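You operate a simulated robot arm through the tools that you are given. There is no shell and no other tool. Be economical: measure what you need, move in short steps, check, and stop when the job is done.

You are at the controls of a simulated two-armed robot. One attempt, no reset.

Task
Polish the yellow haze off the headlamp lens.
Fine: lay the lens on the grey car mat so that it can't slide; orange sponge and lens polish; sponge back. What is to be rubbed or washed off counts as gone when no trace of it is left.

The check looks at the end state, three seconds after you hand in, the way a careful person would. Anything else that was tipped, shoved, dropped, spilled or broken makes it a failure.

Robot
Two 7-joint arms with fingered hands on one trunk that stands fixed in place. Base frame: the origin is at the foot of the trunk, x ahead of it, y to its left, z up; the work surface is at about z = 0.85. Units: m, degrees, N and s.
The left shoulder is at [0.08, 0.241, 1.467], the right one opposite. Payload 4.9 kg a hand.
The TCP of each hand is the grasp point between the finger pads, 0.032 m short of the fingertips. In the tool frame z runs along the fingers and y along their closing line. The gripper opens to 0.2 m. The gripper's body begins 0.089 m behind the TCP. The gripper is a hand of 4 fingers: y runs from the thumb to the fingers, the wrist lies at [0, 0, -0.267] in the tool frame, and closing takes about 1.5 s.
Orientation is that of the tool frame in the base frame, as a unit quaternion [w, x, y, z]. With the fingers straight down and closing along the base's y, the tool's x points along the base's -x, its y along +y and its z along -z.

Tools
- The arms move only by the tool move_arm. It takes "left_rows", "right_rows" or both (then of equal length, played together; a hand with none holds still); each is a list of rows, each a list of 6 numbers: the shift along the tool's x, y, z in cm, then the turn, a rotation vector about the tool's x, y, z in degrees. In form: [[tx, ty, tz, rx, ry, rz], ...]. A call has 1 to 10 rows; each row is the pose to reach, as a shift and turn from the pose commanded when the call began, along the tool's axes at that moment. "left_jaw" and "right_jaw" are, for a hand that has rows, the closure in counts, from 0 (fully open) to 255 (shut), set as the call begins (left out, the last holds). Rows are played at 5 a second. More than 0.05 m and 8.6 degrees between two rows, or a gripper value outside its range, and nothing of the call is played. Where a pose cannot be reached the arm comes as near as it can. A force on the tool above 40 N (or 10 N above the force at the start of the call, whichever is more), or a blocked arm, ends the call early, and 0.2 s more pass. Each finger travels about 0.072 m/s and halts on what it meets, pressing with about 32 N; the grip force reading is that of the motor and also rises with nothing between the fingers. The clock runs only during rows and for 0.2 s after the last one: add rows that repeat a pose to give the fingers time. It gives the time, the measured TCP pose, the force on the tool (base axes), the opening and the grip force at its end, in the units of the frame above (readings bear some noise), with the torque about the TCP (base axes, N m) and any sound that the robot's microphone picked up, and new pictures: "views" is both (left out), scene, wrist or none (wrist: the cameras of the hands that moved).
- Cameras (640 x 400 px; columns grow to the right, rows downward): "scene" is now at [0.094, 0.0457, 1.6193]; the picture's right is [0.58, -0.82, 0.00], its down [-0.64, -0.45, -0.62] and it looks along [0.51, 0.36, -0.78] (base axes); focal length 320 px, centre (320, 200). "left" rides on the left gripper at [-0.069, -0.069, -0.116] in its tool frame; the picture's right is [0.71, -0.71, 0.00], its down [0.54, 0.54, -0.64] and it looks along [0.45, 0.45, 0.77] (tool axes); focal length 226 px, centre (320, 200). "right" rides on the right gripper at [0.069, -0.069, -0.116] in its tool frame; the picture's right is [0.71, 0.71, 0.00], its down [-0.54, 0.54, -0.64] and it looks along [-0.45, 0.45, 0.77] (tool axes); focal length 226 px, centre (320, 200). There is no depth. A picture from a camera that has moved, and an enlarged one, comes with that camera's place and axes in the base frame and with its lens.
- raise_lower(by): slides the trunk up (or, below 0, down) by that many m; the arms and the scene camera ride with it, the base frame stays. It gives what a move gives, with no picture.
- curl_fingers(finger1, finger2, finger3, thumb_bend, hand): sets how far each is bent, from 0 (flat) to 100 (curled in); at 30 the hand is open as for a grip, at 70 the pads meet at the TCP. One left out holds its place. A second passes; each finger stops where it meets its share of the squeeze, and holds until it gets a number again. A gripper value or a shape takes the hand back. It gives what a move gives, with no picture; readings hold the bend of each and the force on the fingers (four entries, about 0 where the hand has none), thumb and palm.
- preshape(shape, hand): the hand has 4 fingers and takes this shape, open, in about a second: jaw (thumb against the fingers, like two jaws); tri (thumb and two fingers); tip (a fingertip pinch); poke (one finger out to press); point (the index stretched); flat (the hand flat); cup (the hand cupped); fist (a fist). The gripper value then closes the fingers along that shape, each until it touches; the sizes above hold for jaw. It gives what a move gives, with no picture.
- aim_head(pan, tilt): turns the head with the scene camera to pan (to the left, within 86 degrees either way) and tilt (down, from -29 to 69), counted from straight ahead of the robot. It gives what a move gives, and a new picture of the scene camera.
- inspect(camera, box): a new picture of the part [left, top, right, bottom] of that camera's present view, enlarged. It takes no simulated time.
- job_done(): hands the job in; it is judged then, once.

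Work in short steps. Places have to be worked out from the pictures, the camera data and where the tool is seen: move nearer, look again, correct. Check each grasp and each placing, and mend what went wrong. You have 120 turns and 200 pictures in all, those below and enlarged ones among them. Open the grippers and draw the arms clear of the work before you hand the job in, unless the task says otherwise; then end with one line.

The tools are called as a command line: name --argument value ..., lists and objects as JSON in quotes. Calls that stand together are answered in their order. move_arm: Moves the arms, as the interface text tells. Its arguments: {"type":"object","properties":{"left_rows":{"type":"array","items":{"type":"array","items":{"type":"number"}}},"left_jaw":{"type":"number"},"right_rows":{"type":"array","items":{"type":"array","items":{"type":"number"}}},"right_jaw":{"type":"number"},"views":{"type":"string","enum":["both","scene","wrist","none"]}},"required":[]} The other tools are called the same way: raise_lower (by) slides the trunk up or down; preshape (shape, hand) gives the hand a shape; curl_fingers (finger1, finger2, finger3, thumb_bend, hand) moves the fingers one by one; aim_head (pan, tilt) turns the head that bears the scene camera; inspect (camera, box) takes an enlarged picture of a part of a camera's view; job_done () hands the job in.

At the start:

```text
time: 0.0
left_position: [0.4177, 0.6345, 1.1895]
left_tool_rot: [-0.001, 0.0, 1.0, 0.0]
left_contact_force: [0.3, 0.0, 0.1]
left_moment: [0.01, 0.01, 0.0]
left_grip_width: 0.1999
left_grasp_force: 0.0
left_shape: jaw
left_bend: [30.0, 30.0, 30.0, 30.0]
left_finger forces: [0.1, 0.0, 0.1, 0.0, 0.1, 0.0]
right_position: [0.6737, 0.0602, 1.1632]
right_tool_rot: [0.001, 0.0, 1.0, 0.0]
right_contact_force: [0.0, -0.9, 0.0]
right_moment: [0.01, 0.01, 0.03]
right_grip_width: 0.1998
right_grasp_force: 0.0
right_shape: jaw
right_bend: [30.0, 30.0, 30.0, 30.0]
right_finger forces: [0.1, 0.0, 0.0, 0.0, 0.0, 0.1]
trunk travel left (down, up): [-0.375, 0.465]
head pan, tilt: [35.2, 51.4]
```

scene: 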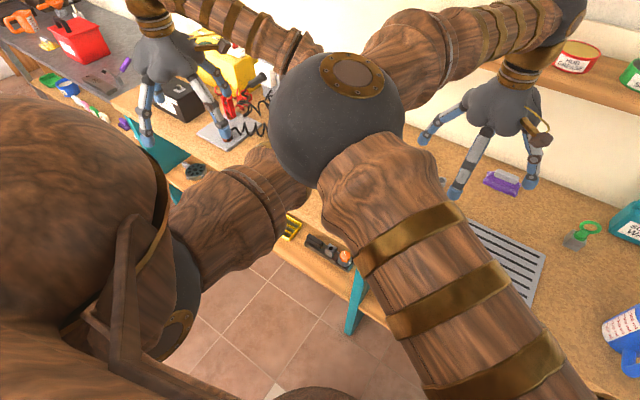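
right: 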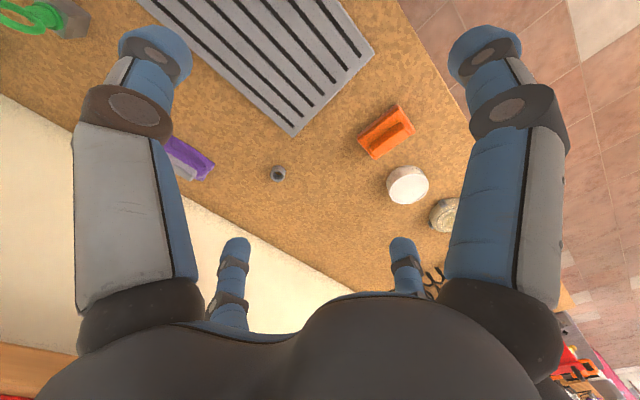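
left: 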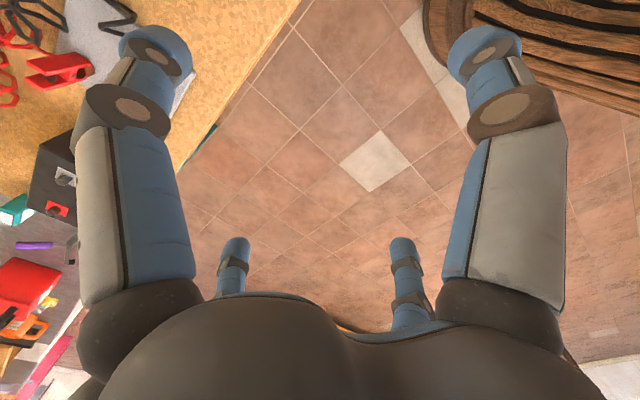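

The right wrist view shows the grey ribbed mat, an orange sponge block, a white jar and others. I look around with the head to find the lens and polish.

aim_head --pan -10 --tilt 45

aim_head --pan -50 --tilt 45

inspect --camera "right" --box '[140, 0, 480, 300]'

```text
time: 1.1
left_position: [0.4171, 0.634, 1.1901]
left_tool_rot: [0.0, 0.0, 1.0, 0.0]
left_contact_force: [-0.5, -0.5, 1.0]
left_moment: [0.02, -0.01, 0.0]
left_grip_width: 0.1999
left_grasp_force: 0.1
left_shape: jaw
left_bend: [30.0, 30.0, 30.0, 30.0]
left_finger forces: [0.0, 0.1, 0.0, 0.0, 0.0, 0.0]
right_position: [0.674, 0.059, 1.1618]
right_tool_rot: [0.0, 0.0, 1.0, 0.0]
right_contact_force: [-0.1, 0.1, 0.3]
right_moment: [-0.04, 0.0, 0.02]
right_grip_width: 0.2002
right_grasp_force: 0.2
right_shape: jaw
right_bend: [30.0, 30.0, 30.0, 30.0]
right_finger forces: [0.0, 0.0, 0.0, 0.0, 0.1, 0.0]
trunk travel left (down, up): [-0.375, 0.465]
head pan, tilt: [-10.0, 45.0]
camera scene: at [0.1123, -0.0119, 1.6281], right [-0.17, -0.98, 0.0], down [-0.7, 0.12, -0.71], along [0.7, -0.12, -0.71], focal length 320 px, centre (320, 200)
```

scene: 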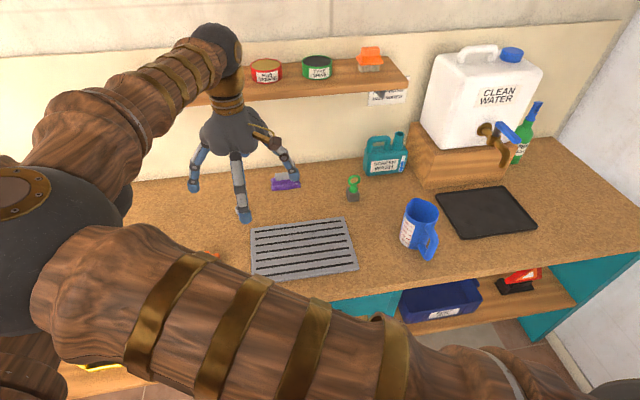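

```text
time: 2.2
left_position: [0.4168, 0.6335, 1.1893]
left_tool_rot: [0.0, 0.0, 1.0, 0.001]
left_contact_force: [-0.5, 0.2, -0.5]
left_moment: [0.01, 0.02, -0.01]
left_grip_width: 0.1997
left_grasp_force: 0.0
left_shape: jaw
left_bend: [30.0, 30.0, 30.0, 30.0]
left_finger forces: [0.1, 0.1, 0.0, 0.0, 0.0, 0.1]
right_position: [0.6744, 0.0601, 1.1624]
right_tool_rot: [0.0, -0.001, 1.0, 0.0]
right_contact_force: [0.2, 0.7, -0.6]
right_moment: [-0.01, -0.01, -0.01]
right_grip_width: 0.1995
right_grasp_force: 0.1
right_shape: jaw
right_bend: [30.0, 30.0, 30.0, 30.0]
right_finger forces: [0.0, 0.1, 0.1, 0.0, 0.0, 0.1]
trunk travel left (down, up): [-0.375, 0.465]
head pan, tilt: [-50.0, 45.0]
camera scene: at [0.0845, -0.0602, 1.6282], right [-0.77, -0.64, 0.0], down [-0.46, 0.54, -0.71], along [0.45, -0.54, -0.71], focal length 320 px, centre (320, 200)
```

scene: 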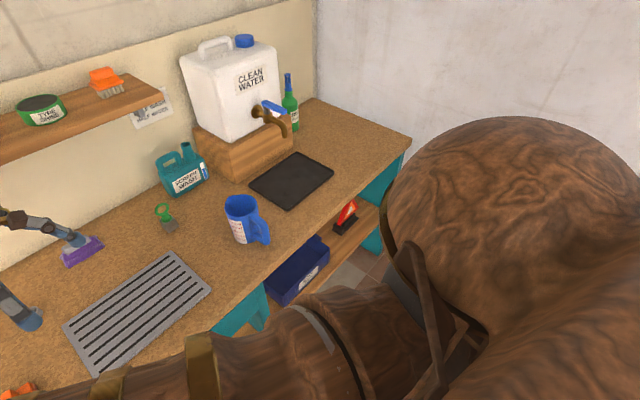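

```text
1.33 times, centred on (310, 150) of right
camera zoom: at [0.6053, -0.0097, 1.2785], right [-0.71, 0.71, 0.0], down [0.54, 0.54, 0.64], along [0.45, 0.45, -0.77], focal length 301 px, centre (333, 267)
```

zoom: 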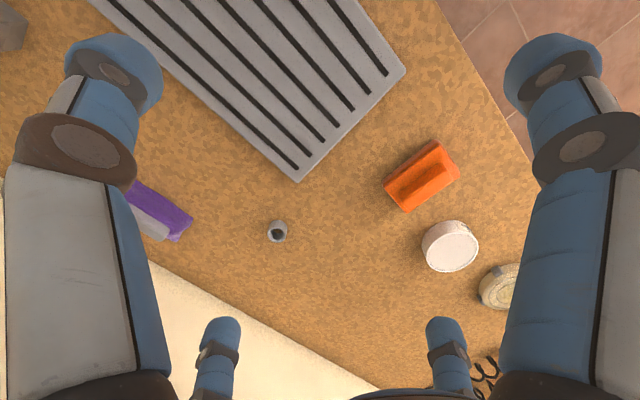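

No lens certain yet; I look left with the head.

aim_head --pan 70 --tilt 35

aim_head --pan 25 --tilt 35

```text
time: 4.2
left_position: [0.4172, 0.6352, 1.1897]
left_tool_rot: [0.001, 0.0, 1.0, 0.001]
left_contact_force: [-0.1, -0.4, -0.4]
left_moment: [0.01, 0.0, -0.04]
left_grip_width: 0.1995
left_grasp_force: 0.1
left_shape: jaw
left_bend: [30.0, 30.0, 30.0, 30.0]
left_finger forces: [0.0, 0.0, 0.0, 0.0, 0.1, 0.0]
right_position: [0.6741, 0.0604, 1.1629]
right_tool_rot: [0.0, 0.001, 1.0, 0.0]
right_contact_force: [0.7, -0.4, -0.8]
right_moment: [-0.01, -0.01, 0.01]
right_grip_width: 0.1999
right_grasp_force: 0.0
right_shape: jaw
right_bend: [30.0, 30.0, 30.0, 30.0]
right_finger forces: [0.1, 0.0, 0.0, 0.0, 0.0, 0.0]
trunk travel left (down, up): [-0.375, 0.465]
head pan, tilt: [70.0, 35.0]
camera scene: at [0.0623, 0.0848, 1.6429], right [0.94, -0.34, 0.0], down [-0.2, -0.54, -0.82], along [0.28, 0.77, -0.57], focal length 320 px, centre (320, 200)
```

scene: 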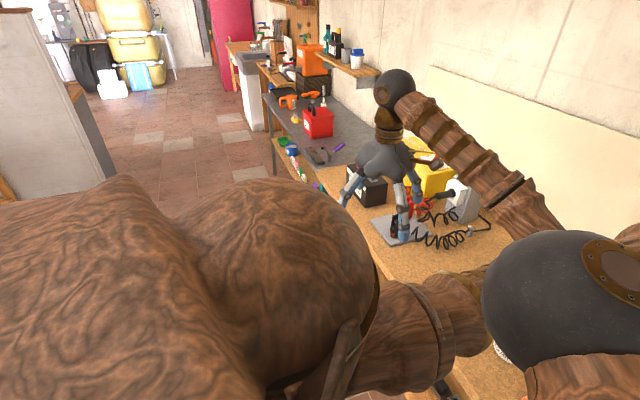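

```text
time: 5.3
left_position: [0.4172, 0.6335, 1.1887]
left_tool_rot: [0.0, -0.001, 1.0, 0.0]
left_contact_force: [-1.2, 0.1, 0.4]
left_moment: [-0.02, 0.01, -0.01]
left_grip_width: 0.2
left_grasp_force: 0.0
left_shape: jaw
left_bend: [30.0, 30.0, 30.0, 30.0]
left_finger forces: [0.1, 0.1, 0.0, 0.1, 0.0, 0.0]
right_position: [0.6755, 0.0602, 1.1641]
right_tool_rot: [0.0, 0.0, 1.0, 0.0]
right_contact_force: [0.2, 0.4, -0.1]
right_moment: [0.03, 0.02, 0.0]
right_grip_width: 0.2
right_grasp_force: 0.0
right_shape: jaw
right_bend: [30.0, 30.0, 30.0, 30.0]
right_finger forces: [0.0, 0.1, 0.0, 0.0, 0.1, 0.0]
trunk travel left (down, up): [-0.375, 0.465]
head pan, tilt: [25.0, 35.0]
camera scene: at [0.1119, 0.0394, 1.6429], right [0.42, -0.91, 0.0], down [-0.52, -0.24, -0.82], along [0.74, 0.35, -0.57], focal length 320 px, centre (320, 200)
```

scene: 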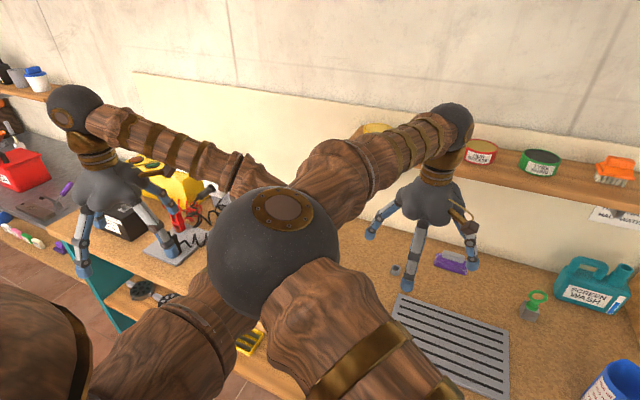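

The right arm's elbow blocks the middle of the bench; I move the right hand to the right at the same height.

move_arm --right_rows '[[0, -5, 0, 0, 0, 0], [1, -10, 0, 0, 0, 0], [3, -15, 0, 0, 0, 0], [6, -20, 0, 0, 0, 0], [9, -24, 0, 0, 0, 0], [12, -28, 0, 0, 0, 0], [15, -32, 0, 0, 0, 0], [18, -36, 0, 0, 0, 0], [18, -36, 0, 0, 0, 0]]' --views "both"

```text
refused: row 2 steps farther than a row can; nothing moved
```

move_arm --right_rows '[[0, -4.5, 0, 0, 0, 0], [1, -9, 0, 0, 0, 0], [3, -13, 0, 0, 0, 0], [6, -16.5, 0, 0, 0, 0], [9, -20, 0, 0, 0, 0], [12, -23, 0, 0, 0, 0], [15, -26, 0, 0, 0, 0], [18, -29, 0, 0, 0, 0], [18, -33, 0, 0, 0, 0], [18, -33, 0, 0, 0, 0]]' --views "both"

```text
time: 7.5
left_position: [0.4166, 0.634, 1.1899]
left_tool_rot: [0.0, 0.0, 1.0, 0.0]
left_contact_force: [0.4, -0.6, -0.3]
left_moment: [-0.02, -0.02, -0.01]
left_grip_width: 0.1999
left_grasp_force: 0.1
left_shape: jaw
left_bend: [30.0, 30.0, 30.0, 30.0]
left_finger forces: [0.0, 0.0, 0.1, 0.0, 0.1, 0.0]
right_position: [0.4944, -0.2695, 1.1622]
right_tool_rot: [0.0, 0.001, 1.0, -0.001]
right_contact_force: [0.2, -0.1, 0.7]
right_moment: [-0.03, -0.05, -0.01]
right_grip_width: 0.2003
right_grasp_force: 0.0
right_shape: jaw
right_bend: [30.0, 30.0, 30.0, 30.0]
right_finger forces: [0.0, 0.0, 0.0, 0.0, 0.0, 0.0]
trunk travel left (down, up): [-0.375, 0.465]
head pan, tilt: [25.0, 35.0]
camera scene: at [0.1115, 0.0401, 1.643], right [0.42, -0.91, 0.0], down [-0.52, -0.24, -0.82], along [0.74, 0.35, -0.57], focal length 320 px, centre (320, 200)
camera right: at [0.4259, -0.3384, 1.2787], right [-0.71, 0.71, 0.0], down [0.54, 0.54, 0.64], along [0.45, 0.45, -0.77], focal length 226 px, centre (320, 200)
```

scene: 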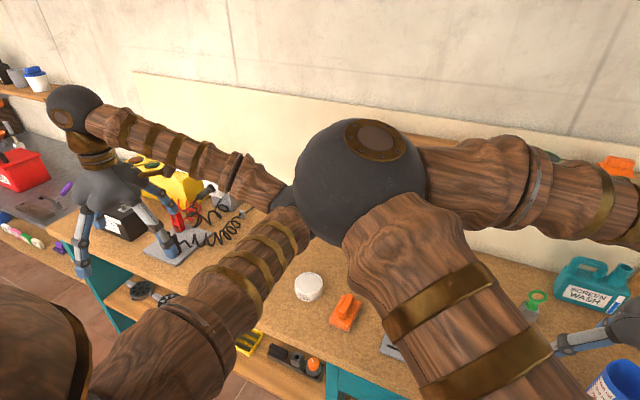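
right: 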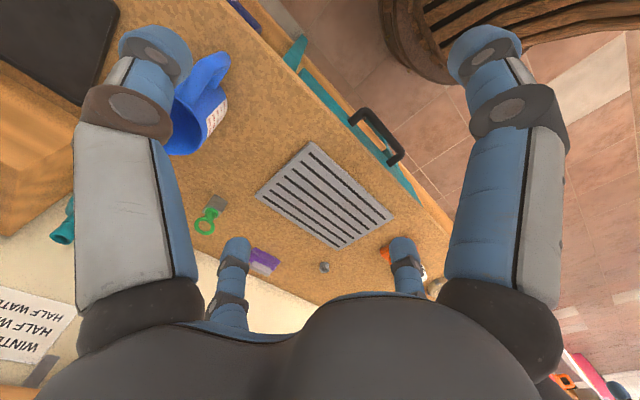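

Let me enlarge the middle of the scene view, to read the white tin.

inspect --camera "scene" --box '[220, 240, 420, 380]'

raise_lower --by 0.2

aim_head --pan 30 --tilt 45

```text
2.86 times, centred on (320, 310) of scene
camera zoom: at [0.1115, 0.0401, 1.643], right [0.42, -0.91, 0.0], down [-0.52, -0.24, -0.82], along [0.74, 0.35, -0.57], focal length 914 px, centre (320, -114)
```

zoom: 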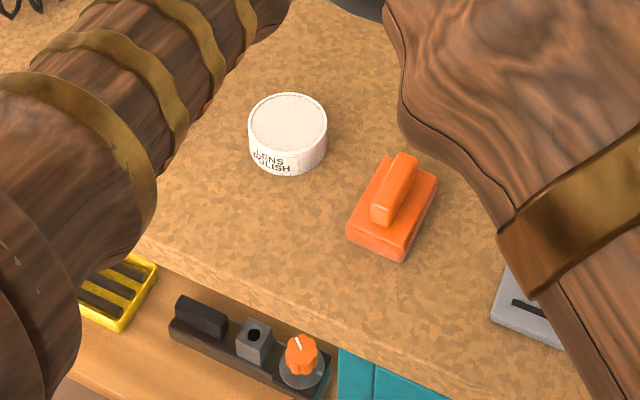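

```text
time: 9.7
left_position: [0.4171, 0.6347, 1.3893]
left_tool_rot: [-0.001, -0.001, 1.0, 0.0]
left_contact_force: [-0.3, 0.9, 0.0]
left_moment: [0.05, -0.04, -0.01]
left_grip_width: 0.2
left_grasp_force: 0.1
left_shape: jaw
left_bend: [30.0, 30.0, 30.0, 30.0]
left_finger forces: [0.0, 0.1, 0.0, 0.1, 0.1, 0.0]
right_position: [0.495, -0.2704, 1.3626]
right_tool_rot: [0.0, 0.0, 1.0, 0.0]
right_contact_force: [0.0, 0.0, 0.0]
right_moment: [0.02, 0.0, 0.0]
right_grip_width: 0.1997
right_grasp_force: 0.0
right_shape: jaw
right_bend: [30.0, 30.0, 30.0, 30.0]
right_finger forces: [0.0, 0.1, 0.1, 0.0, 0.1, 0.0]
trunk travel left (down, up): [-0.575, 0.265]
head pan, tilt: [25.0, 35.0]
```

```text
time: 10.4
left_position: [0.4183, 0.6333, 1.3889]
left_tool_rot: [0.0, 0.0, 1.0, -0.001]
left_contact_force: [-0.7, 0.7, -0.8]
left_moment: [0.02, 0.0, 0.01]
left_grip_width: 0.1997
left_grasp_force: 0.2
left_shape: jaw
left_bend: [30.0, 30.0, 30.0, 30.0]
left_finger forces: [0.0, 0.0, 0.1, 0.0, 0.0, 0.1]
right_position: [0.4957, -0.2688, 1.3636]
right_tool_rot: [0.0, -0.001, 1.0, 0.0]
right_contact_force: [1.2, -0.1, 0.4]
right_moment: [0.01, 0.06, 0.01]
right_grip_width: 0.1998
right_grasp_force: 0.1
right_shape: jaw
right_bend: [30.0, 30.0, 30.0, 30.0]
right_finger forces: [0.1, 0.0, 0.0, 0.1, 0.1, 0.1]
trunk travel left (down, up): [-0.575, 0.265]
head pan, tilt: [30.0, 45.0]
camera scene: at [0.1028, 0.0427, 1.8282], right [0.5, -0.87, 0.0], down [-0.61, -0.35, -0.71], along [0.61, 0.35, -0.71], focal length 320 px, centre (320, 200)
```

scene: 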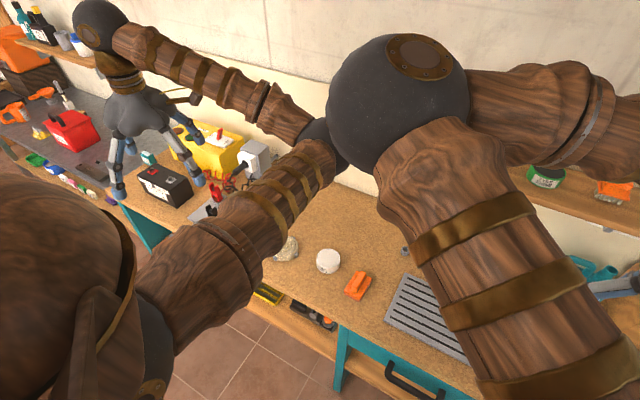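

Lens polish tin, sponge, mat, and a yellowish round lens left of the tin are found. I lower both hands with the trunk kept high, drawing the left forearm out of view to see the lens.

move_arm --right_rows '[[0, 0, 4, 0, 0, 0], [0, 0, 8, 0, 0, 0], [0, 0, 12, 0, 0, 0], [0, 0, 16, 0, 0, 0], [0, 0, 20, 0, 0, 0], [0, 0, 20, 0, 0, 0]]' --left_rows '[[0, 0, 4, 0, 0, 0], [0, 0, 8, 0, 0, 0], [0, 0, 12, 0, 0, 0], [0, 0, 16, 0, 0, 0], [0, 0, 16, 0, 0, 0], [0, 0, 16, 0, 0, 0]]' --views "scene"

inspect --camera "scene" --box '[220, 200, 460, 350]'

```text
time: 11.8
left_position: [0.4142, 0.6344, 1.2277]
left_tool_rot: [0.0, 0.0, 1.0, 0.0]
left_contact_force: [-0.7, 0.4, 0.4]
left_moment: [-0.01, -0.03, -0.02]
left_grip_width: 0.1998
left_grasp_force: 0.1
left_shape: jaw
left_bend: [30.0, 30.0, 30.0, 30.0]
left_finger forces: [0.0, 0.0, 0.1, 0.1, 0.0, 0.0]
right_position: [0.496, -0.269, 1.1615]
right_tool_rot: [0.0, 0.0, 1.0, 0.0]
right_contact_force: [0.7, 0.3, 0.7]
right_moment: [0.02, -0.02, -0.02]
right_grip_width: 0.2
right_grasp_force: 0.1
right_shape: jaw
right_bend: [30.0, 30.0, 30.0, 30.0]
right_finger forces: [0.0, 0.0, 0.1, 0.0, 0.0, 0.1]
trunk travel left (down, up): [-0.575, 0.265]
head pan, tilt: [30.0, 45.0]
camera scene: at [0.102, 0.0424, 1.8282], right [0.5, -0.87, 0.0], down [-0.61, -0.35, -0.71], along [0.61, 0.35, -0.71], focal length 320 px, centre (320, 200)
```

scene: 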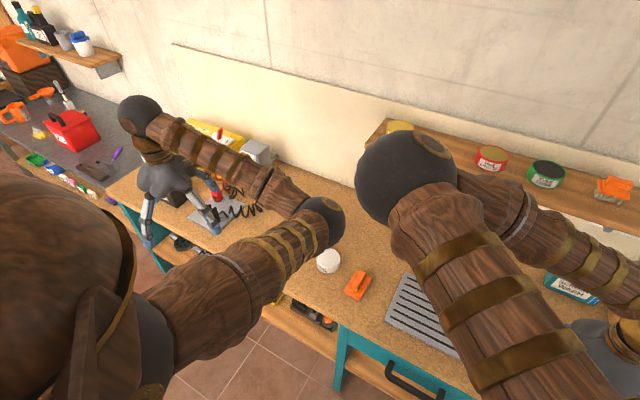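

```text
2.67 times, centred on (340, 275) of scene
camera zoom: at [0.102, 0.0424, 1.8282], right [0.5, -0.87, 0.0], down [-0.61, -0.35, -0.71], along [0.61, 0.35, -0.71], focal length 853 px, centre (267, 0)
```

zoom: 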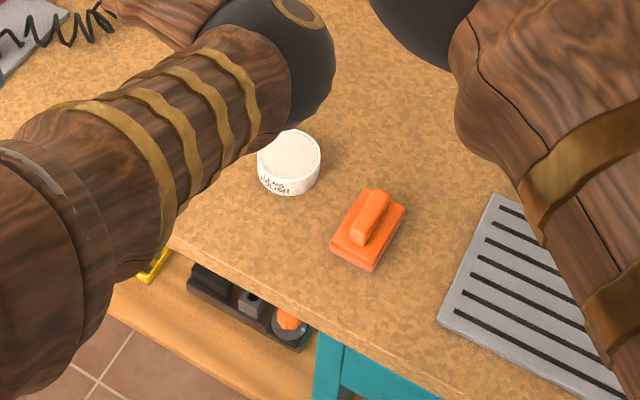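

Lens estimated about (0.65, 0.50), tin (0.68, 0.34), sponge (0.65, 0.21). I move the left hand above the lens to look with its wrist camera.

move_arm --left_rows '[[-4, -2.2, 1.3, 0, 0, 0], [-8, -4.4, 2.6, 0, 0, 0], [-12, -6.6, 3.9, 0, 0, 0], [-16, -8.8, 5.2, 0, 0, 0], [-20, -11, 6.5, 0, 0, 0], [-23.6, -13.4, 7.8, 0, 0, 0], [-23.6, -13.4, 7.8, 0, 0, 0]]' --views "both"

```text
time: 13.4
left_position: [0.652, 0.4978, 1.1515]
left_tool_rot: [0.0, 0.0, 1.0, -0.001]
left_contact_force: [-0.1, -0.1, -0.2]
left_moment: [-0.02, -0.02, 0.02]
left_grip_width: 0.2002
left_grasp_force: 0.0
left_shape: jaw
left_bend: [30.0, 30.0, 30.0, 30.0]
left_finger forces: [0.0, 0.0, 0.0, 0.1, 0.0, 0.0]
right_position: [0.4954, -0.2691, 1.1628]
right_tool_rot: [-0.001, 0.0, 1.0, 0.0]
right_contact_force: [-0.1, 0.2, -0.3]
right_moment: [0.02, -0.02, -0.01]
right_grip_width: 0.1996
right_grasp_force: 0.0
right_shape: jaw
right_bend: [30.0, 30.0, 30.0, 30.0]
right_finger forces: [0.0, 0.0, 0.0, 0.1, 0.0, 0.0]
trunk travel left (down, up): [-0.575, 0.265]
head pan, tilt: [30.0, 45.0]
camera scene: at [0.1023, 0.043, 1.8281], right [0.5, -0.87, 0.0], down [-0.61, -0.35, -0.71], along [0.61, 0.35, -0.71], focal length 320 px, centre (320, 200)
camera left: at [0.7212, 0.4299, 1.2673], right [-0.71, -0.71, 0.0], down [-0.54, 0.54, 0.64], along [-0.45, 0.45, -0.77], focal length 226 px, centre (320, 200)
```

scene: 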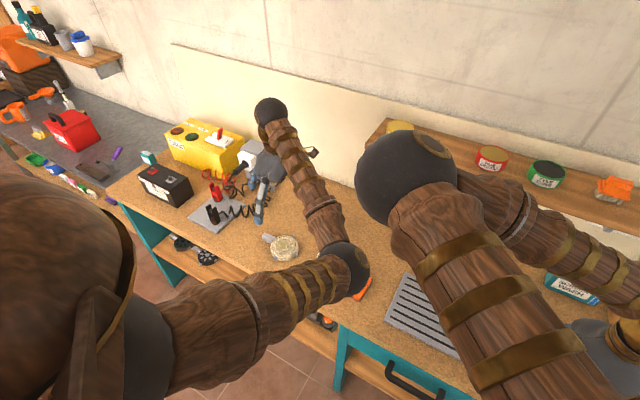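
left: 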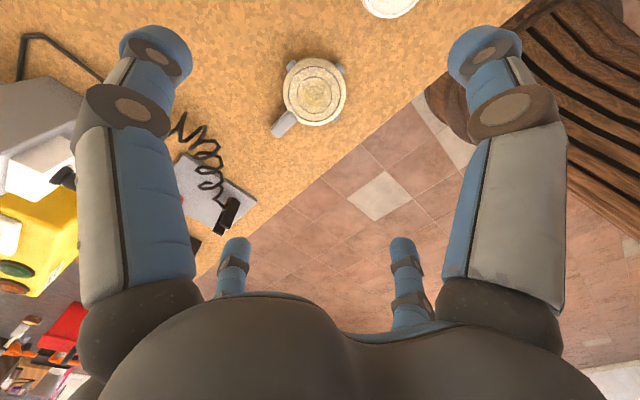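

The lens is seen right under the hand, with a stub; enlarge it.

inspect --camera "left" --box '[240, 30, 400, 150]'

inspect --camera "scene" --box '[230, 200, 350, 275]'

```text
3.33 times, centred on (320, 90) of left
camera zoom: at [0.7212, 0.4299, 1.2673], right [-0.71, -0.71, 0.0], down [-0.54, 0.54, 0.64], along [-0.45, 0.45, -0.77], focal length 754 px, centre (320, 567)
```

zoom: 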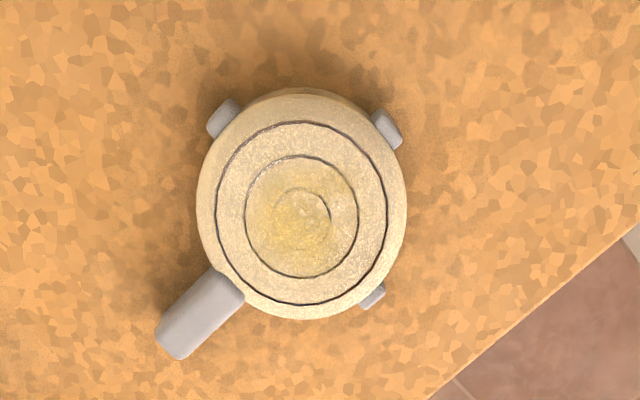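

```text
5.33 times, centred on (290, 238) of scene
camera zoom: at [0.1023, 0.043, 1.8281], right [0.5, -0.87, 0.0], down [-0.61, -0.35, -0.71], along [0.61, 0.35, -0.71], focal length 1705 px, centre (480, 0)
```

zoom: 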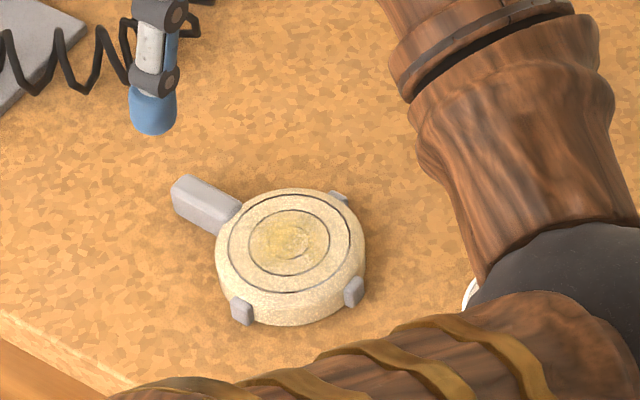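

The lens is ~0.10 m across at about (0.660, 0.504), handle toward +y and tabs on the other three sides; the four fingers stand in a cross, so turning the hand 45° puts them between the tabs. I turn and come lower, then look.

move_arm --left_rows '[[-0.2, 0.1, 2, 0, 0, 7.5], [-0.4, 0.2, 4, 0, 0, 15], [-0.6, 0.3, 6, 0, 0, 22.5], [-0.8, 0.4, 8, 0, 0, 30], [-0.8, 0.6, 10, 0, 0, 37.5], [-0.8, 0.6, 12, 0, 0, 45], [-0.8, 0.6, 12, 0, 0, 45]]' --views "both"

```text
time: 15.0
left_position: [0.6601, 0.5051, 1.0298]
left_tool_rot: [0.0, 0.383, 0.924, 0.0]
left_contact_force: [0.0, -0.5, -0.1]
left_moment: [0.03, -0.02, -0.01]
left_grip_width: 0.1998
left_grasp_force: 0.0
left_shape: jaw
left_bend: [30.0, 30.0, 30.0, 30.0]
left_finger forces: [0.1, 0.1, 0.1, 0.1, 0.0, 0.1]
right_position: [0.4949, -0.2694, 1.1627]
right_tool_rot: [0.0, 0.0, 1.0, 0.0]
right_contact_force: [0.7, 0.5, 0.7]
right_moment: [0.01, 0.03, -0.03]
right_grip_width: 0.1999
right_grasp_force: 0.1
right_shape: jaw
right_bend: [30.0, 30.0, 30.0, 30.0]
right_finger forces: [0.0, 0.0, 0.1, 0.0, 0.1, 0.0]
trunk travel left (down, up): [-0.575, 0.265]
head pan, tilt: [30.0, 45.0]
camera scene: at [0.1028, 0.0422, 1.8281], right [0.5, -0.87, 0.0], down [-0.61, -0.35, -0.71], along [0.61, 0.35, -0.71], focal length 320 px, centre (320, 200)
camera left: at [0.6606, 0.4082, 1.1462], right [-1.0, 0.0, 0.0], down [0.0, 0.77, 0.64], along [0.0, 0.64, -0.77], focal length 226 px, centre (320, 200)
```

scene: 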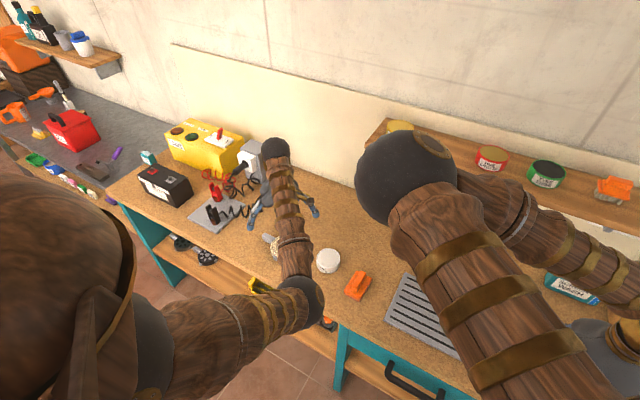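
left: 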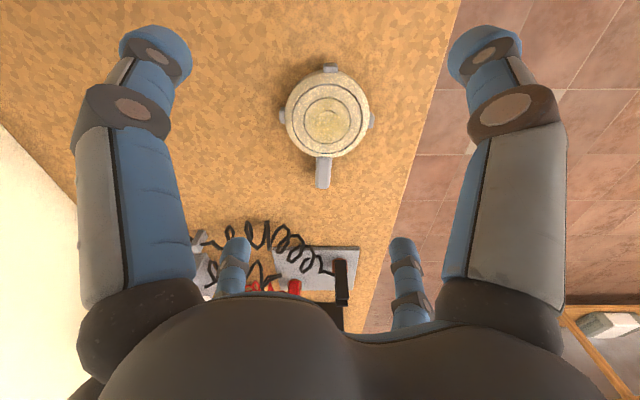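

The lens centre now measures (0.653, 0.497). I centre on it and go down to TCP height 0.89, the fingertips just above the bench.

move_arm --left_rows '[[0, -0.5, 3.5, 0, 0, 0], [-0.1, -1.1, 7, 0, 0, 0], [-0.1, -1.1, 10, 0, 0, 0], [-0.1, -1.1, 12.5, 0, 0, 0], [-0.1, -1.1, 14, 0, 0, 0], [-0.1, -1.1, 14, 0, 0, 0]]' --views "wrist"

```text
time: 16.4
left_position: [0.6515, 0.4961, 0.8904]
left_tool_rot: [0.0, 0.383, 0.924, -0.001]
left_contact_force: [-0.6, -0.4, 0.6]
left_moment: [-0.01, 0.04, 0.0]
left_grip_width: 0.1998
left_grasp_force: 0.0
left_shape: jaw
left_bend: [30.0, 30.0, 30.0, 30.0]
left_finger forces: [0.0, 0.0, 0.0, 0.1, 0.0, 0.0]
right_position: [0.4948, -0.2696, 1.1616]
right_tool_rot: [0.0, 0.0, 1.0, 0.0]
right_contact_force: [0.7, -0.7, 0.5]
right_moment: [0.02, 0.01, -0.01]
right_grip_width: 0.2001
right_grasp_force: 0.0
right_shape: jaw
right_bend: [30.0, 30.0, 30.0, 30.0]
right_finger forces: [0.0, 0.0, 0.0, 0.0, 0.1, 0.1]
trunk travel left (down, up): [-0.575, 0.265]
head pan, tilt: [30.0, 45.0]
camera left: at [0.6526, 0.3993, 1.0075], right [-1.0, 0.0, 0.0], down [0.0, 0.77, 0.64], along [0.0, 0.64, -0.77], focal length 226 px, centre (320, 200)
```

left: 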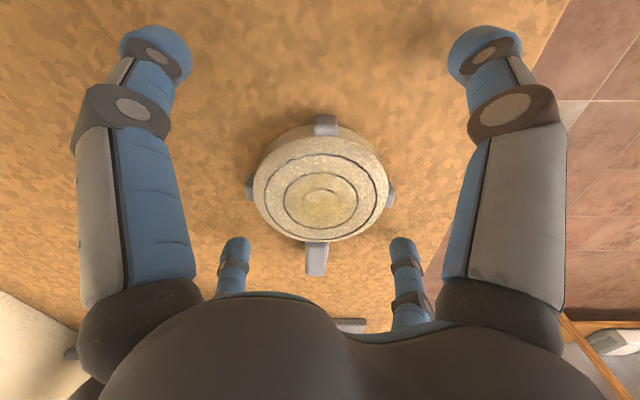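

The lens is centred between the four fingers. I close, giving the fingers time.

move_arm --left_rows '[[0, 0, 0, 0, 0, 0], [0, 0, 0, 0, 0, 0], [0, 0, 0, 0, 0, 0], [0, 0, 0, 0, 0, 0], [0, 0, 0, 0, 0, 0], [0, 0, 0, 0, 0, 0], [0, 0, 0, 0, 0, 0], [0, 0, 0, 0, 0, 0]]' --left_jaw 255 --views "wrist"

```text
time: 18.2
left_position: [0.6523, 0.4976, 0.891]
left_tool_rot: [0.0, 0.383, 0.924, -0.001]
left_contact_force: [0.0, -0.6, -0.6]
left_moment: [-0.03, -0.01, 0.04]
left_grip_width: 0.0874
left_grasp_force: 32.1
left_shape: jaw
left_bend: [45.0, 35.0, 35.0, 43.0]
left_finger forces: [28.2, 27.1, 28.0, 0.1, 29.0, 0.0]
right_position: [0.496, -0.2689, 1.1624]
right_tool_rot: [-0.001, 0.001, 1.0, 0.0]
right_contact_force: [0.7, 0.6, -0.4]
right_moment: [-0.01, 0.0, 0.04]
right_grip_width: 0.1997
right_grasp_force: 0.1
right_shape: jaw
right_bend: [30.0, 30.0, 30.0, 30.0]
right_finger forces: [0.0, 0.1, 0.1, 0.0, 0.0, 0.1]
trunk travel left (down, up): [-0.575, 0.265]
head pan, tilt: [30.0, 45.0]
camera left: at [0.6528, 0.3996, 1.0075], right [-1.0, 0.0, 0.0], down [0.0, 0.77, 0.64], along [0.0, 0.64, -0.77], focal length 226 px, centre (320, 200)
```

left: 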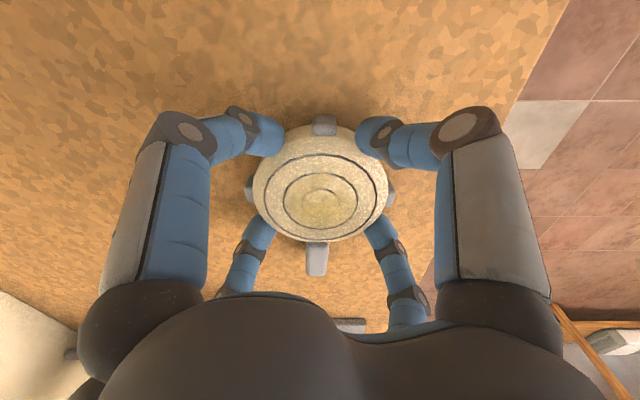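

The lens is held by all four fingers. I lift it straight up 15 cm, and at the same time draw the right hand away to the right and back.

move_arm --left_rows '[[0, 0, -2, 0, 0, 0], [0, 0, -5, 0, 0, 0], [0, 0, -9, 0, 0, 0], [0, 0, -13, 0, 0, 0], [0, 0, -15, 0, 0, 0], [0, 0, -15, 0, 0, 0]]' --right_rows '[[2, -4, 0, 0, 0, 0], [4, -8, 0, 0, 0, 0], [6, -12, 0, 0, 0, 0], [8, -16, 0, 0, 0, 0], [10, -20, 0, 0, 0, 0], [10, -20, 0, 0, 0, 0]]' --views "both"

```text
time: 19.6
left_position: [0.6544, 0.4982, 1.0395]
left_tool_rot: [0.0, 0.382, 0.924, -0.001]
left_contact_force: [-0.3, -0.5, -1.3]
left_moment: [-0.06, -0.01, -0.03]
left_grip_width: 0.087
left_grasp_force: 31.7
left_shape: jaw
left_bend: [45.0, 35.0, 35.0, 43.0]
left_finger forces: [28.1, 27.1, 28.1, 0.0, 29.0, 0.1]
right_position: [0.3962, -0.4656, 1.1638]
right_tool_rot: [-0.001, 0.0, 1.0, -0.001]
right_contact_force: [0.4, 0.5, 0.0]
right_moment: [-0.03, 0.0, 0.02]
right_grip_width: 0.1997
right_grasp_force: 0.0
right_shape: jaw
right_bend: [30.0, 30.0, 30.0, 30.0]
right_finger forces: [0.0, 0.0, 0.0, 0.0, 0.1, 0.0]
trunk travel left (down, up): [-0.575, 0.265]
head pan, tilt: [30.0, 45.0]
camera scene: at [0.1025, 0.0442, 1.8281], right [0.5, -0.87, 0.0], down [-0.61, -0.35, -0.71], along [0.61, 0.35, -0.71], focal length 320 px, centre (320, 200)
camera right: at [0.3277, -0.5363, 1.2788], right [-0.71, 0.71, 0.0], down [0.54, 0.54, 0.64], along [0.45, 0.45, -0.77], focal length 226 px, centre (320, 200)
camera left: at [0.6554, 0.4013, 1.1559], right [-1.0, 0.0, 0.0], down [0.0, 0.77, 0.64], along [0.0, 0.64, -0.77], focal length 226 px, centre (320, 200)
```

scene: 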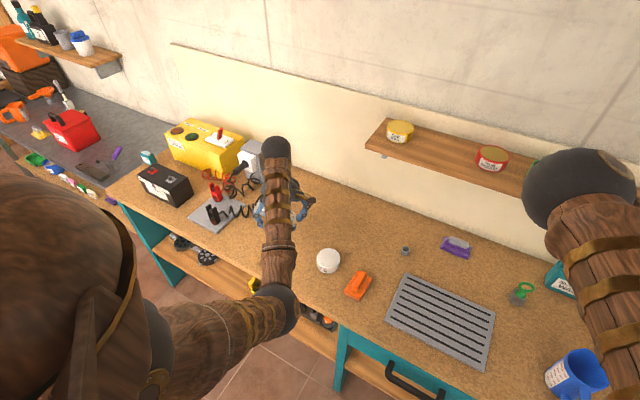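
right: 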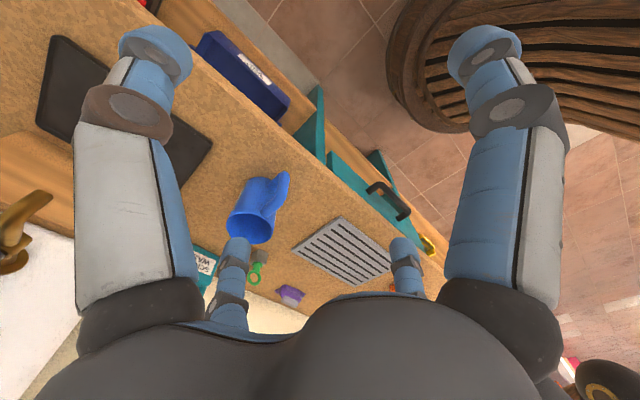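
left: 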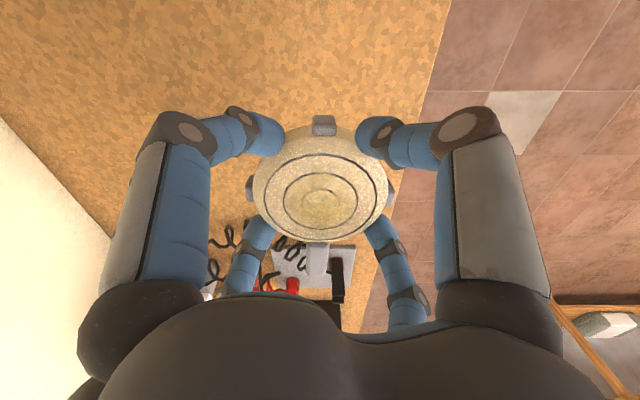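

Clear view now: mat centre (0.675, −0.07). I carry the lens across at the present height.

move_arm --left_rows '[[-3.4, -3.15, 0, 0, 0, 0], [-6.8, -6.3, 0, 0, 0, 0], [-10.2, -9.45, 0, 0, 0, 0], [-13.6, -12.6, 0, 0, 0, 0], [-17, -15.75, 0, 0, 0, 0], [-20.4, -18.9, 0, 0, 0, 0], [-23.8, -22.05, 0, 0, 0, 0], [-27.2, -25.2, 0, 0, 0, 0], [-30.6, -28.35, 0, 0, 0, 0], [-34, -31.5, 0, 0, 0, 0]]' --views "scene"

move_arm --left_rows '[[-3.1, -2.9, 0, 0, 0, 0], [-6.2, -5.8, 0, 0, 0, 0], [-6.2, -5.8, 0, 0, 0, 0]]' --views "both"

```text
time: 21.8
left_position: [0.671, 0.031, 1.0407]
left_tool_rot: [-0.001, 0.383, 0.924, 0.0]
left_contact_force: [0.1, 0.0, 0.6]
left_moment: [0.0, 0.04, 0.03]
left_grip_width: 0.0871
left_grasp_force: 31.6
left_shape: jaw
left_bend: [45.0, 35.0, 35.0, 43.0]
left_finger forces: [28.3, 27.2, 27.9, 0.0, 29.0, 0.1]
right_position: [0.3976, -0.4693, 1.1614]
right_tool_rot: [0.0, 0.001, 1.0, 0.001]
right_contact_force: [0.0, 0.3, -0.7]
right_moment: [0.0, 0.02, -0.02]
right_grip_width: 0.1999
right_grasp_force: 0.1
right_shape: jaw
right_bend: [30.0, 30.0, 30.0, 30.0]
right_finger forces: [0.0, 0.0, 0.0, 0.1, 0.0, 0.0]
trunk travel left (down, up): [-0.575, 0.265]
head pan, tilt: [30.0, 45.0]
camera scene: at [0.103, 0.0404, 1.8281], right [0.5, -0.87, 0.0], down [-0.61, -0.35, -0.71], along [0.61, 0.35, -0.71], focal length 320 px, centre (320, 200)
```

scene: 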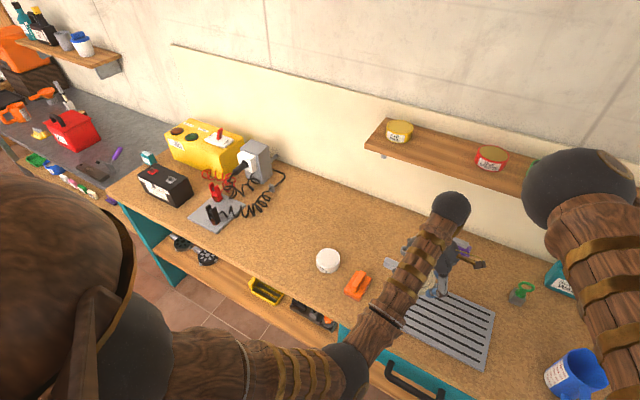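

```text
time: 22.6
left_position: [0.6761, -0.0511, 1.0423]
left_tool_rot: [0.0, 0.383, 0.924, -0.001]
left_contact_force: [1.3, 0.0, -1.2]
left_moment: [-0.07, -0.03, 0.02]
left_grip_width: 0.0869
left_grasp_force: 32.0
left_shape: jaw
left_bend: [45.0, 35.0, 35.0, 43.0]
left_finger forces: [28.1, 27.2, 27.8, 0.0, 29.1, 0.1]
right_position: [0.3964, -0.4672, 1.1624]
right_tool_rot: [0.0, 0.0, 1.0, 0.001]
right_contact_force: [1.0, 0.8, 0.2]
right_moment: [-0.02, -0.01, 0.0]
right_grip_width: 0.1999
right_grasp_force: 0.2
right_shape: jaw
right_bend: [30.0, 30.0, 30.0, 30.0]
right_finger forces: [0.0, 0.1, 0.0, 0.0, 0.0, 0.1]
trunk travel left (down, up): [-0.575, 0.265]
head pan, tilt: [30.0, 45.0]
camera scene: at [0.1026, 0.0437, 1.8281], right [0.5, -0.87, 0.0], down [-0.61, -0.35, -0.71], along [0.61, 0.35, -0.71], focal length 320 px, centre (320, 200)
camera left: at [0.6756, -0.1487, 1.1583], right [-1.0, 0.0, 0.0], down [0.0, 0.77, 0.64], along [0.0, 0.64, -0.77], focal length 226 px, centre (320, 200)
```

scene: 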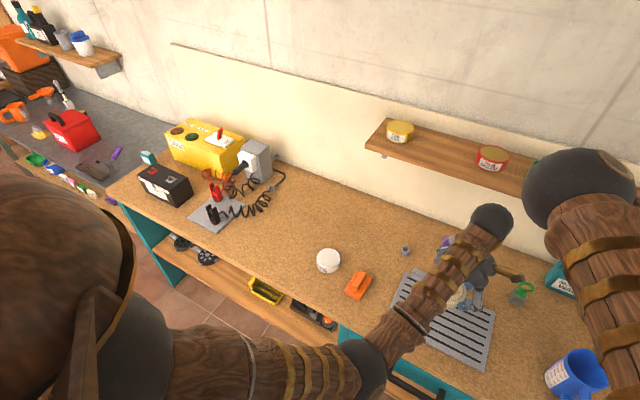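
left: 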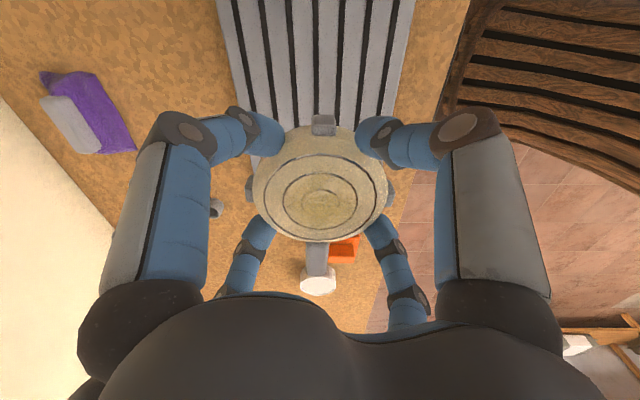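

Lens is over the mat's middle. I lower it to 1.5 cm above the old grasp height, then feel for the mat.

move_arm --left_rows '[[0, 0, 3.5, 0, 0, 0], [0, 0, 7, 0, 0, 0], [0, 0, 10.5, 0, 0, 0], [0, 0, 12.8, 0, 0, 0], [0, 0, 12.8, 0, 0, 0]]' --views "wrist"

move_arm --left_rows '[[0, 0, 0.3, 0, 0, 0], [0, 0, 0.6, 0, 0, 0], [0, 0, 0.9, 0, 0, 0], [0, 0, 0.9, 0, 0, 0]]' --views "wrist"

```text
time: 23.8
left_position: [0.6748, -0.0527, 0.9129]
left_tool_rot: [0.001, 0.382, 0.924, -0.001]
left_contact_force: [0.4, -0.1, -1.0]
left_moment: [-0.02, 0.01, -0.02]
left_grip_width: 0.087
left_grasp_force: 32.1
left_shape: jaw
left_bend: [45.0, 35.0, 35.0, 43.0]
left_finger forces: [28.2, 27.1, 27.9, 0.0, 28.8, 0.1]
right_position: [0.3964, -0.4672, 1.1624]
right_tool_rot: [0.0, 0.0, 1.0, -0.001]
right_contact_force: [-0.9, -0.3, -0.1]
right_moment: [-0.01, -0.03, 0.01]
right_grip_width: 0.1998
right_grasp_force: 0.0
right_shape: jaw
right_bend: [30.0, 30.0, 30.0, 30.0]
right_finger forces: [0.0, 0.0, 0.0, 0.0, 0.0, 0.0]
trunk travel left (down, up): [-0.575, 0.265]
head pan, tilt: [30.0, 45.0]
camera left: at [0.6747, -0.1488, 1.0289], right [-1.0, 0.0, 0.0], down [0.0, 0.77, 0.64], along [0.0, 0.64, -0.77], focal length 226 px, centre (320, 200)
```

left: 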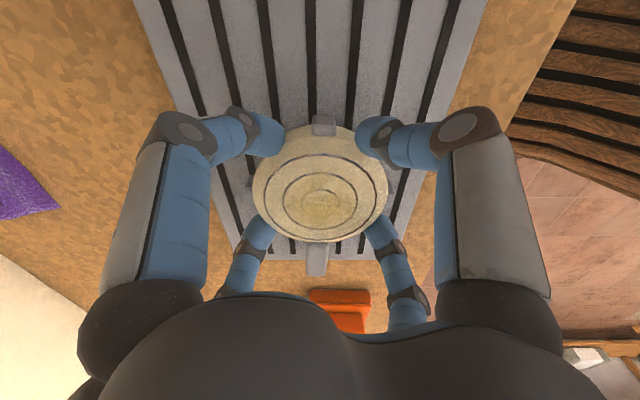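

```text
time: 24.8
left_position: [0.6737, -0.0521, 0.9042]
left_tool_rot: [-0.001, 0.382, 0.924, 0.001]
left_contact_force: [0.6, -0.3, -0.5]
left_moment: [-0.02, -0.02, 0.0]
left_grip_width: 0.0873
left_grasp_force: 32.1
left_shape: jaw
left_bend: [45.0, 35.0, 35.0, 43.0]
left_finger forces: [28.2, 27.3, 27.9, 0.1, 28.9, 0.0]
right_position: [0.3964, -0.4685, 1.1622]
right_tool_rot: [0.001, -0.001, 1.0, 0.0]
right_contact_force: [-0.8, 0.2, -0.6]
right_moment: [0.0, -0.04, 0.0]
right_grip_width: 0.1999
right_grasp_force: 0.0
right_shape: jaw
right_bend: [30.0, 30.0, 30.0, 30.0]
right_finger forces: [0.0, 0.2, 0.0, 0.1, 0.0, 0.0]
trunk travel left (down, up): [-0.575, 0.265]
head pan, tilt: [30.0, 45.0]
camera left: at [0.6743, -0.1482, 1.0206], right [-1.0, 0.0, 0.0], down [0.0, 0.77, 0.64], along [0.0, 0.64, -0.77], focal length 226 px, centre (320, 200)
```

left: 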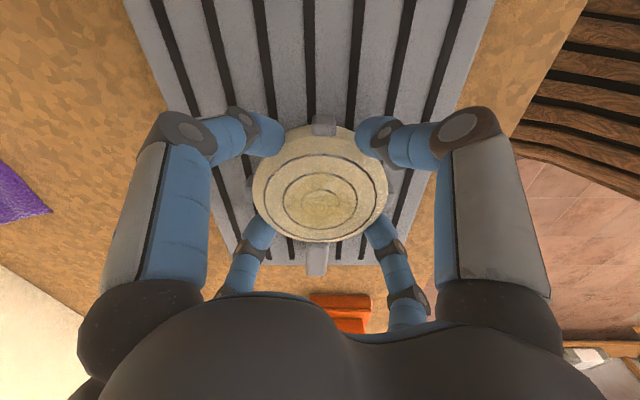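

The handle's end looks close to the mat's left edge, so I shift 2 cm to the right, and then lower in small steps.

move_arm --left_rows '[[-1.4, -1.4, 0, 0, 0, 0], [-1.4, -1.4, 0.3, 0, 0, 0], [-1.4, -1.4, 0.6, 0, 0, 0], [-1.4, -1.4, 0.9, 0, 0, 0], [-1.4, -1.4, 0.9, 0, 0, 0]]' --views "wrist"

```text
time: 26.0
left_position: [0.6747, -0.0726, 0.9013]
left_tool_rot: [0.004, 0.383, 0.924, 0.0]
left_contact_force: [-15.7, 7.0, 31.1]
left_moment: [0.57, 0.77, -0.3]
left_grip_width: 0.0878
left_grasp_force: 32.3
left_shape: jaw
left_bend: [45.0, 35.0, 34.0, 42.0]
left_finger forces: [28.2, 28.9, 34.2, 0.1, 36.3, 0.0]
right_position: [0.3951, -0.4664, 1.1637]
right_tool_rot: [0.001, 0.0, 1.0, 0.0]
right_contact_force: [0.7, 0.8, -0.4]
right_moment: [0.0, 0.06, -0.01]
right_grip_width: 0.1999
right_grasp_force: 0.1
right_shape: jaw
right_bend: [30.0, 30.0, 30.0, 30.0]
right_finger forces: [0.0, 0.1, 0.0, 0.0, 0.0, 0.1]
trunk travel left (down, up): [-0.575, 0.265]
head pan, tilt: [30.0, 45.0]
stopped in row 5 (left hand): the force on the tool passed its limit at 41 N (the readings are from after the stop); the commanded pose is now the measured one
camera left: at [0.6749, -0.1694, 1.0179], right [-1.0, 0.0, -0.01], down [0.0, 0.77, 0.64], along [0.01, 0.64, -0.77], focal length 226 px, centre (320, 200)
```

left: 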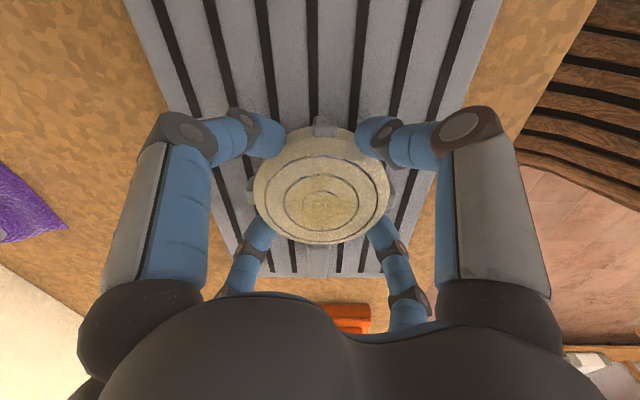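

Contact with the mat. I ease up 1.5 mm to shed the load and open the hand.

move_arm --left_rows '[[0, 0, -0.15, 0, 0, 0], [0, 0, -0.15, 0, 0, 0]]' --views "none"

move_arm --left_rows '[[0, 0, 0, 0, 0, 0], [0, 0, 0, 0, 0, 0], [0, 0, 0, 0, 0, 0], [0, 0, 0, 0, 0, 0], [0, 0, 0, 0, 0, 0], [0, 0, 0, 0, 0, 0], [0, 0, 0, 0, 0, 0]]' --left_jaw 0 --views "wrist"

```text
time: 26.6
left_position: [0.6746, -0.0712, 0.9024]
left_tool_rot: [0.005, 0.383, 0.924, -0.001]
left_contact_force: [-6.9, 3.5, 20.4]
left_moment: [0.47, 0.55, -0.13]
left_grip_width: 0.0879
left_grasp_force: 32.3
left_shape: jaw
left_bend: [45.0, 35.0, 34.0, 42.0]
left_finger forces: [30.0, 30.2, 32.2, 0.0, 34.4, 0.1]
right_position: [0.3947, -0.4666, 1.1645]
right_tool_rot: [0.001, 0.0, 1.0, -0.001]
right_contact_force: [0.5, -0.1, 0.8]
right_moment: [-0.01, -0.03, 0.03]
right_grip_width: 0.2
right_grasp_force: 0.1
right_shape: jaw
right_bend: [30.0, 30.0, 30.0, 30.0]
right_finger forces: [0.0, 0.0, 0.1, 0.0, 0.0, 0.1]
trunk travel left (down, up): [-0.575, 0.265]
head pan, tilt: [30.0, 45.0]
```

```text
time: 28.2
left_position: [0.6773, -0.0731, 0.9006]
left_tool_rot: [0.003, 0.382, 0.924, 0.0]
left_contact_force: [-0.2, 0.1, -0.3]
left_moment: [-0.01, 0.01, -0.01]
left_grip_width: 0.1999
left_grasp_force: 0.0
left_shape: jaw
left_bend: [30.0, 30.0, 30.0, 30.0]
left_finger forces: [0.0, 0.0, 0.0, 0.0, 0.0, 0.1]
right_position: [0.3972, -0.4678, 1.1622]
right_tool_rot: [0.0, 0.0, 1.0, 0.0]
right_contact_force: [-0.2, 0.9, -0.3]
right_moment: [-0.04, 0.0, 0.02]
right_grip_width: 0.1998
right_grasp_force: 0.0
right_shape: jaw
right_bend: [30.0, 30.0, 30.0, 30.0]
right_finger forces: [0.1, 0.0, 0.0, 0.0, 0.0, 0.0]
trunk travel left (down, up): [-0.575, 0.265]
head pan, tilt: [30.0, 45.0]
camera left: at [0.6765, -0.1696, 1.0161], right [-1.0, 0.0, 0.0], down [0.0, 0.77, 0.64], along [0.0, 0.64, -0.77], focal length 226 px, centre (320, 200)
```

left: 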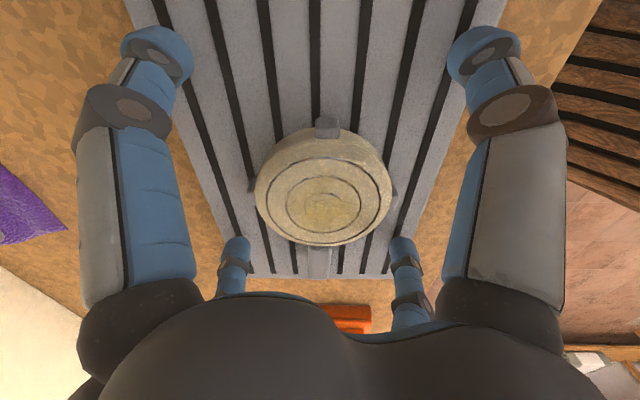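

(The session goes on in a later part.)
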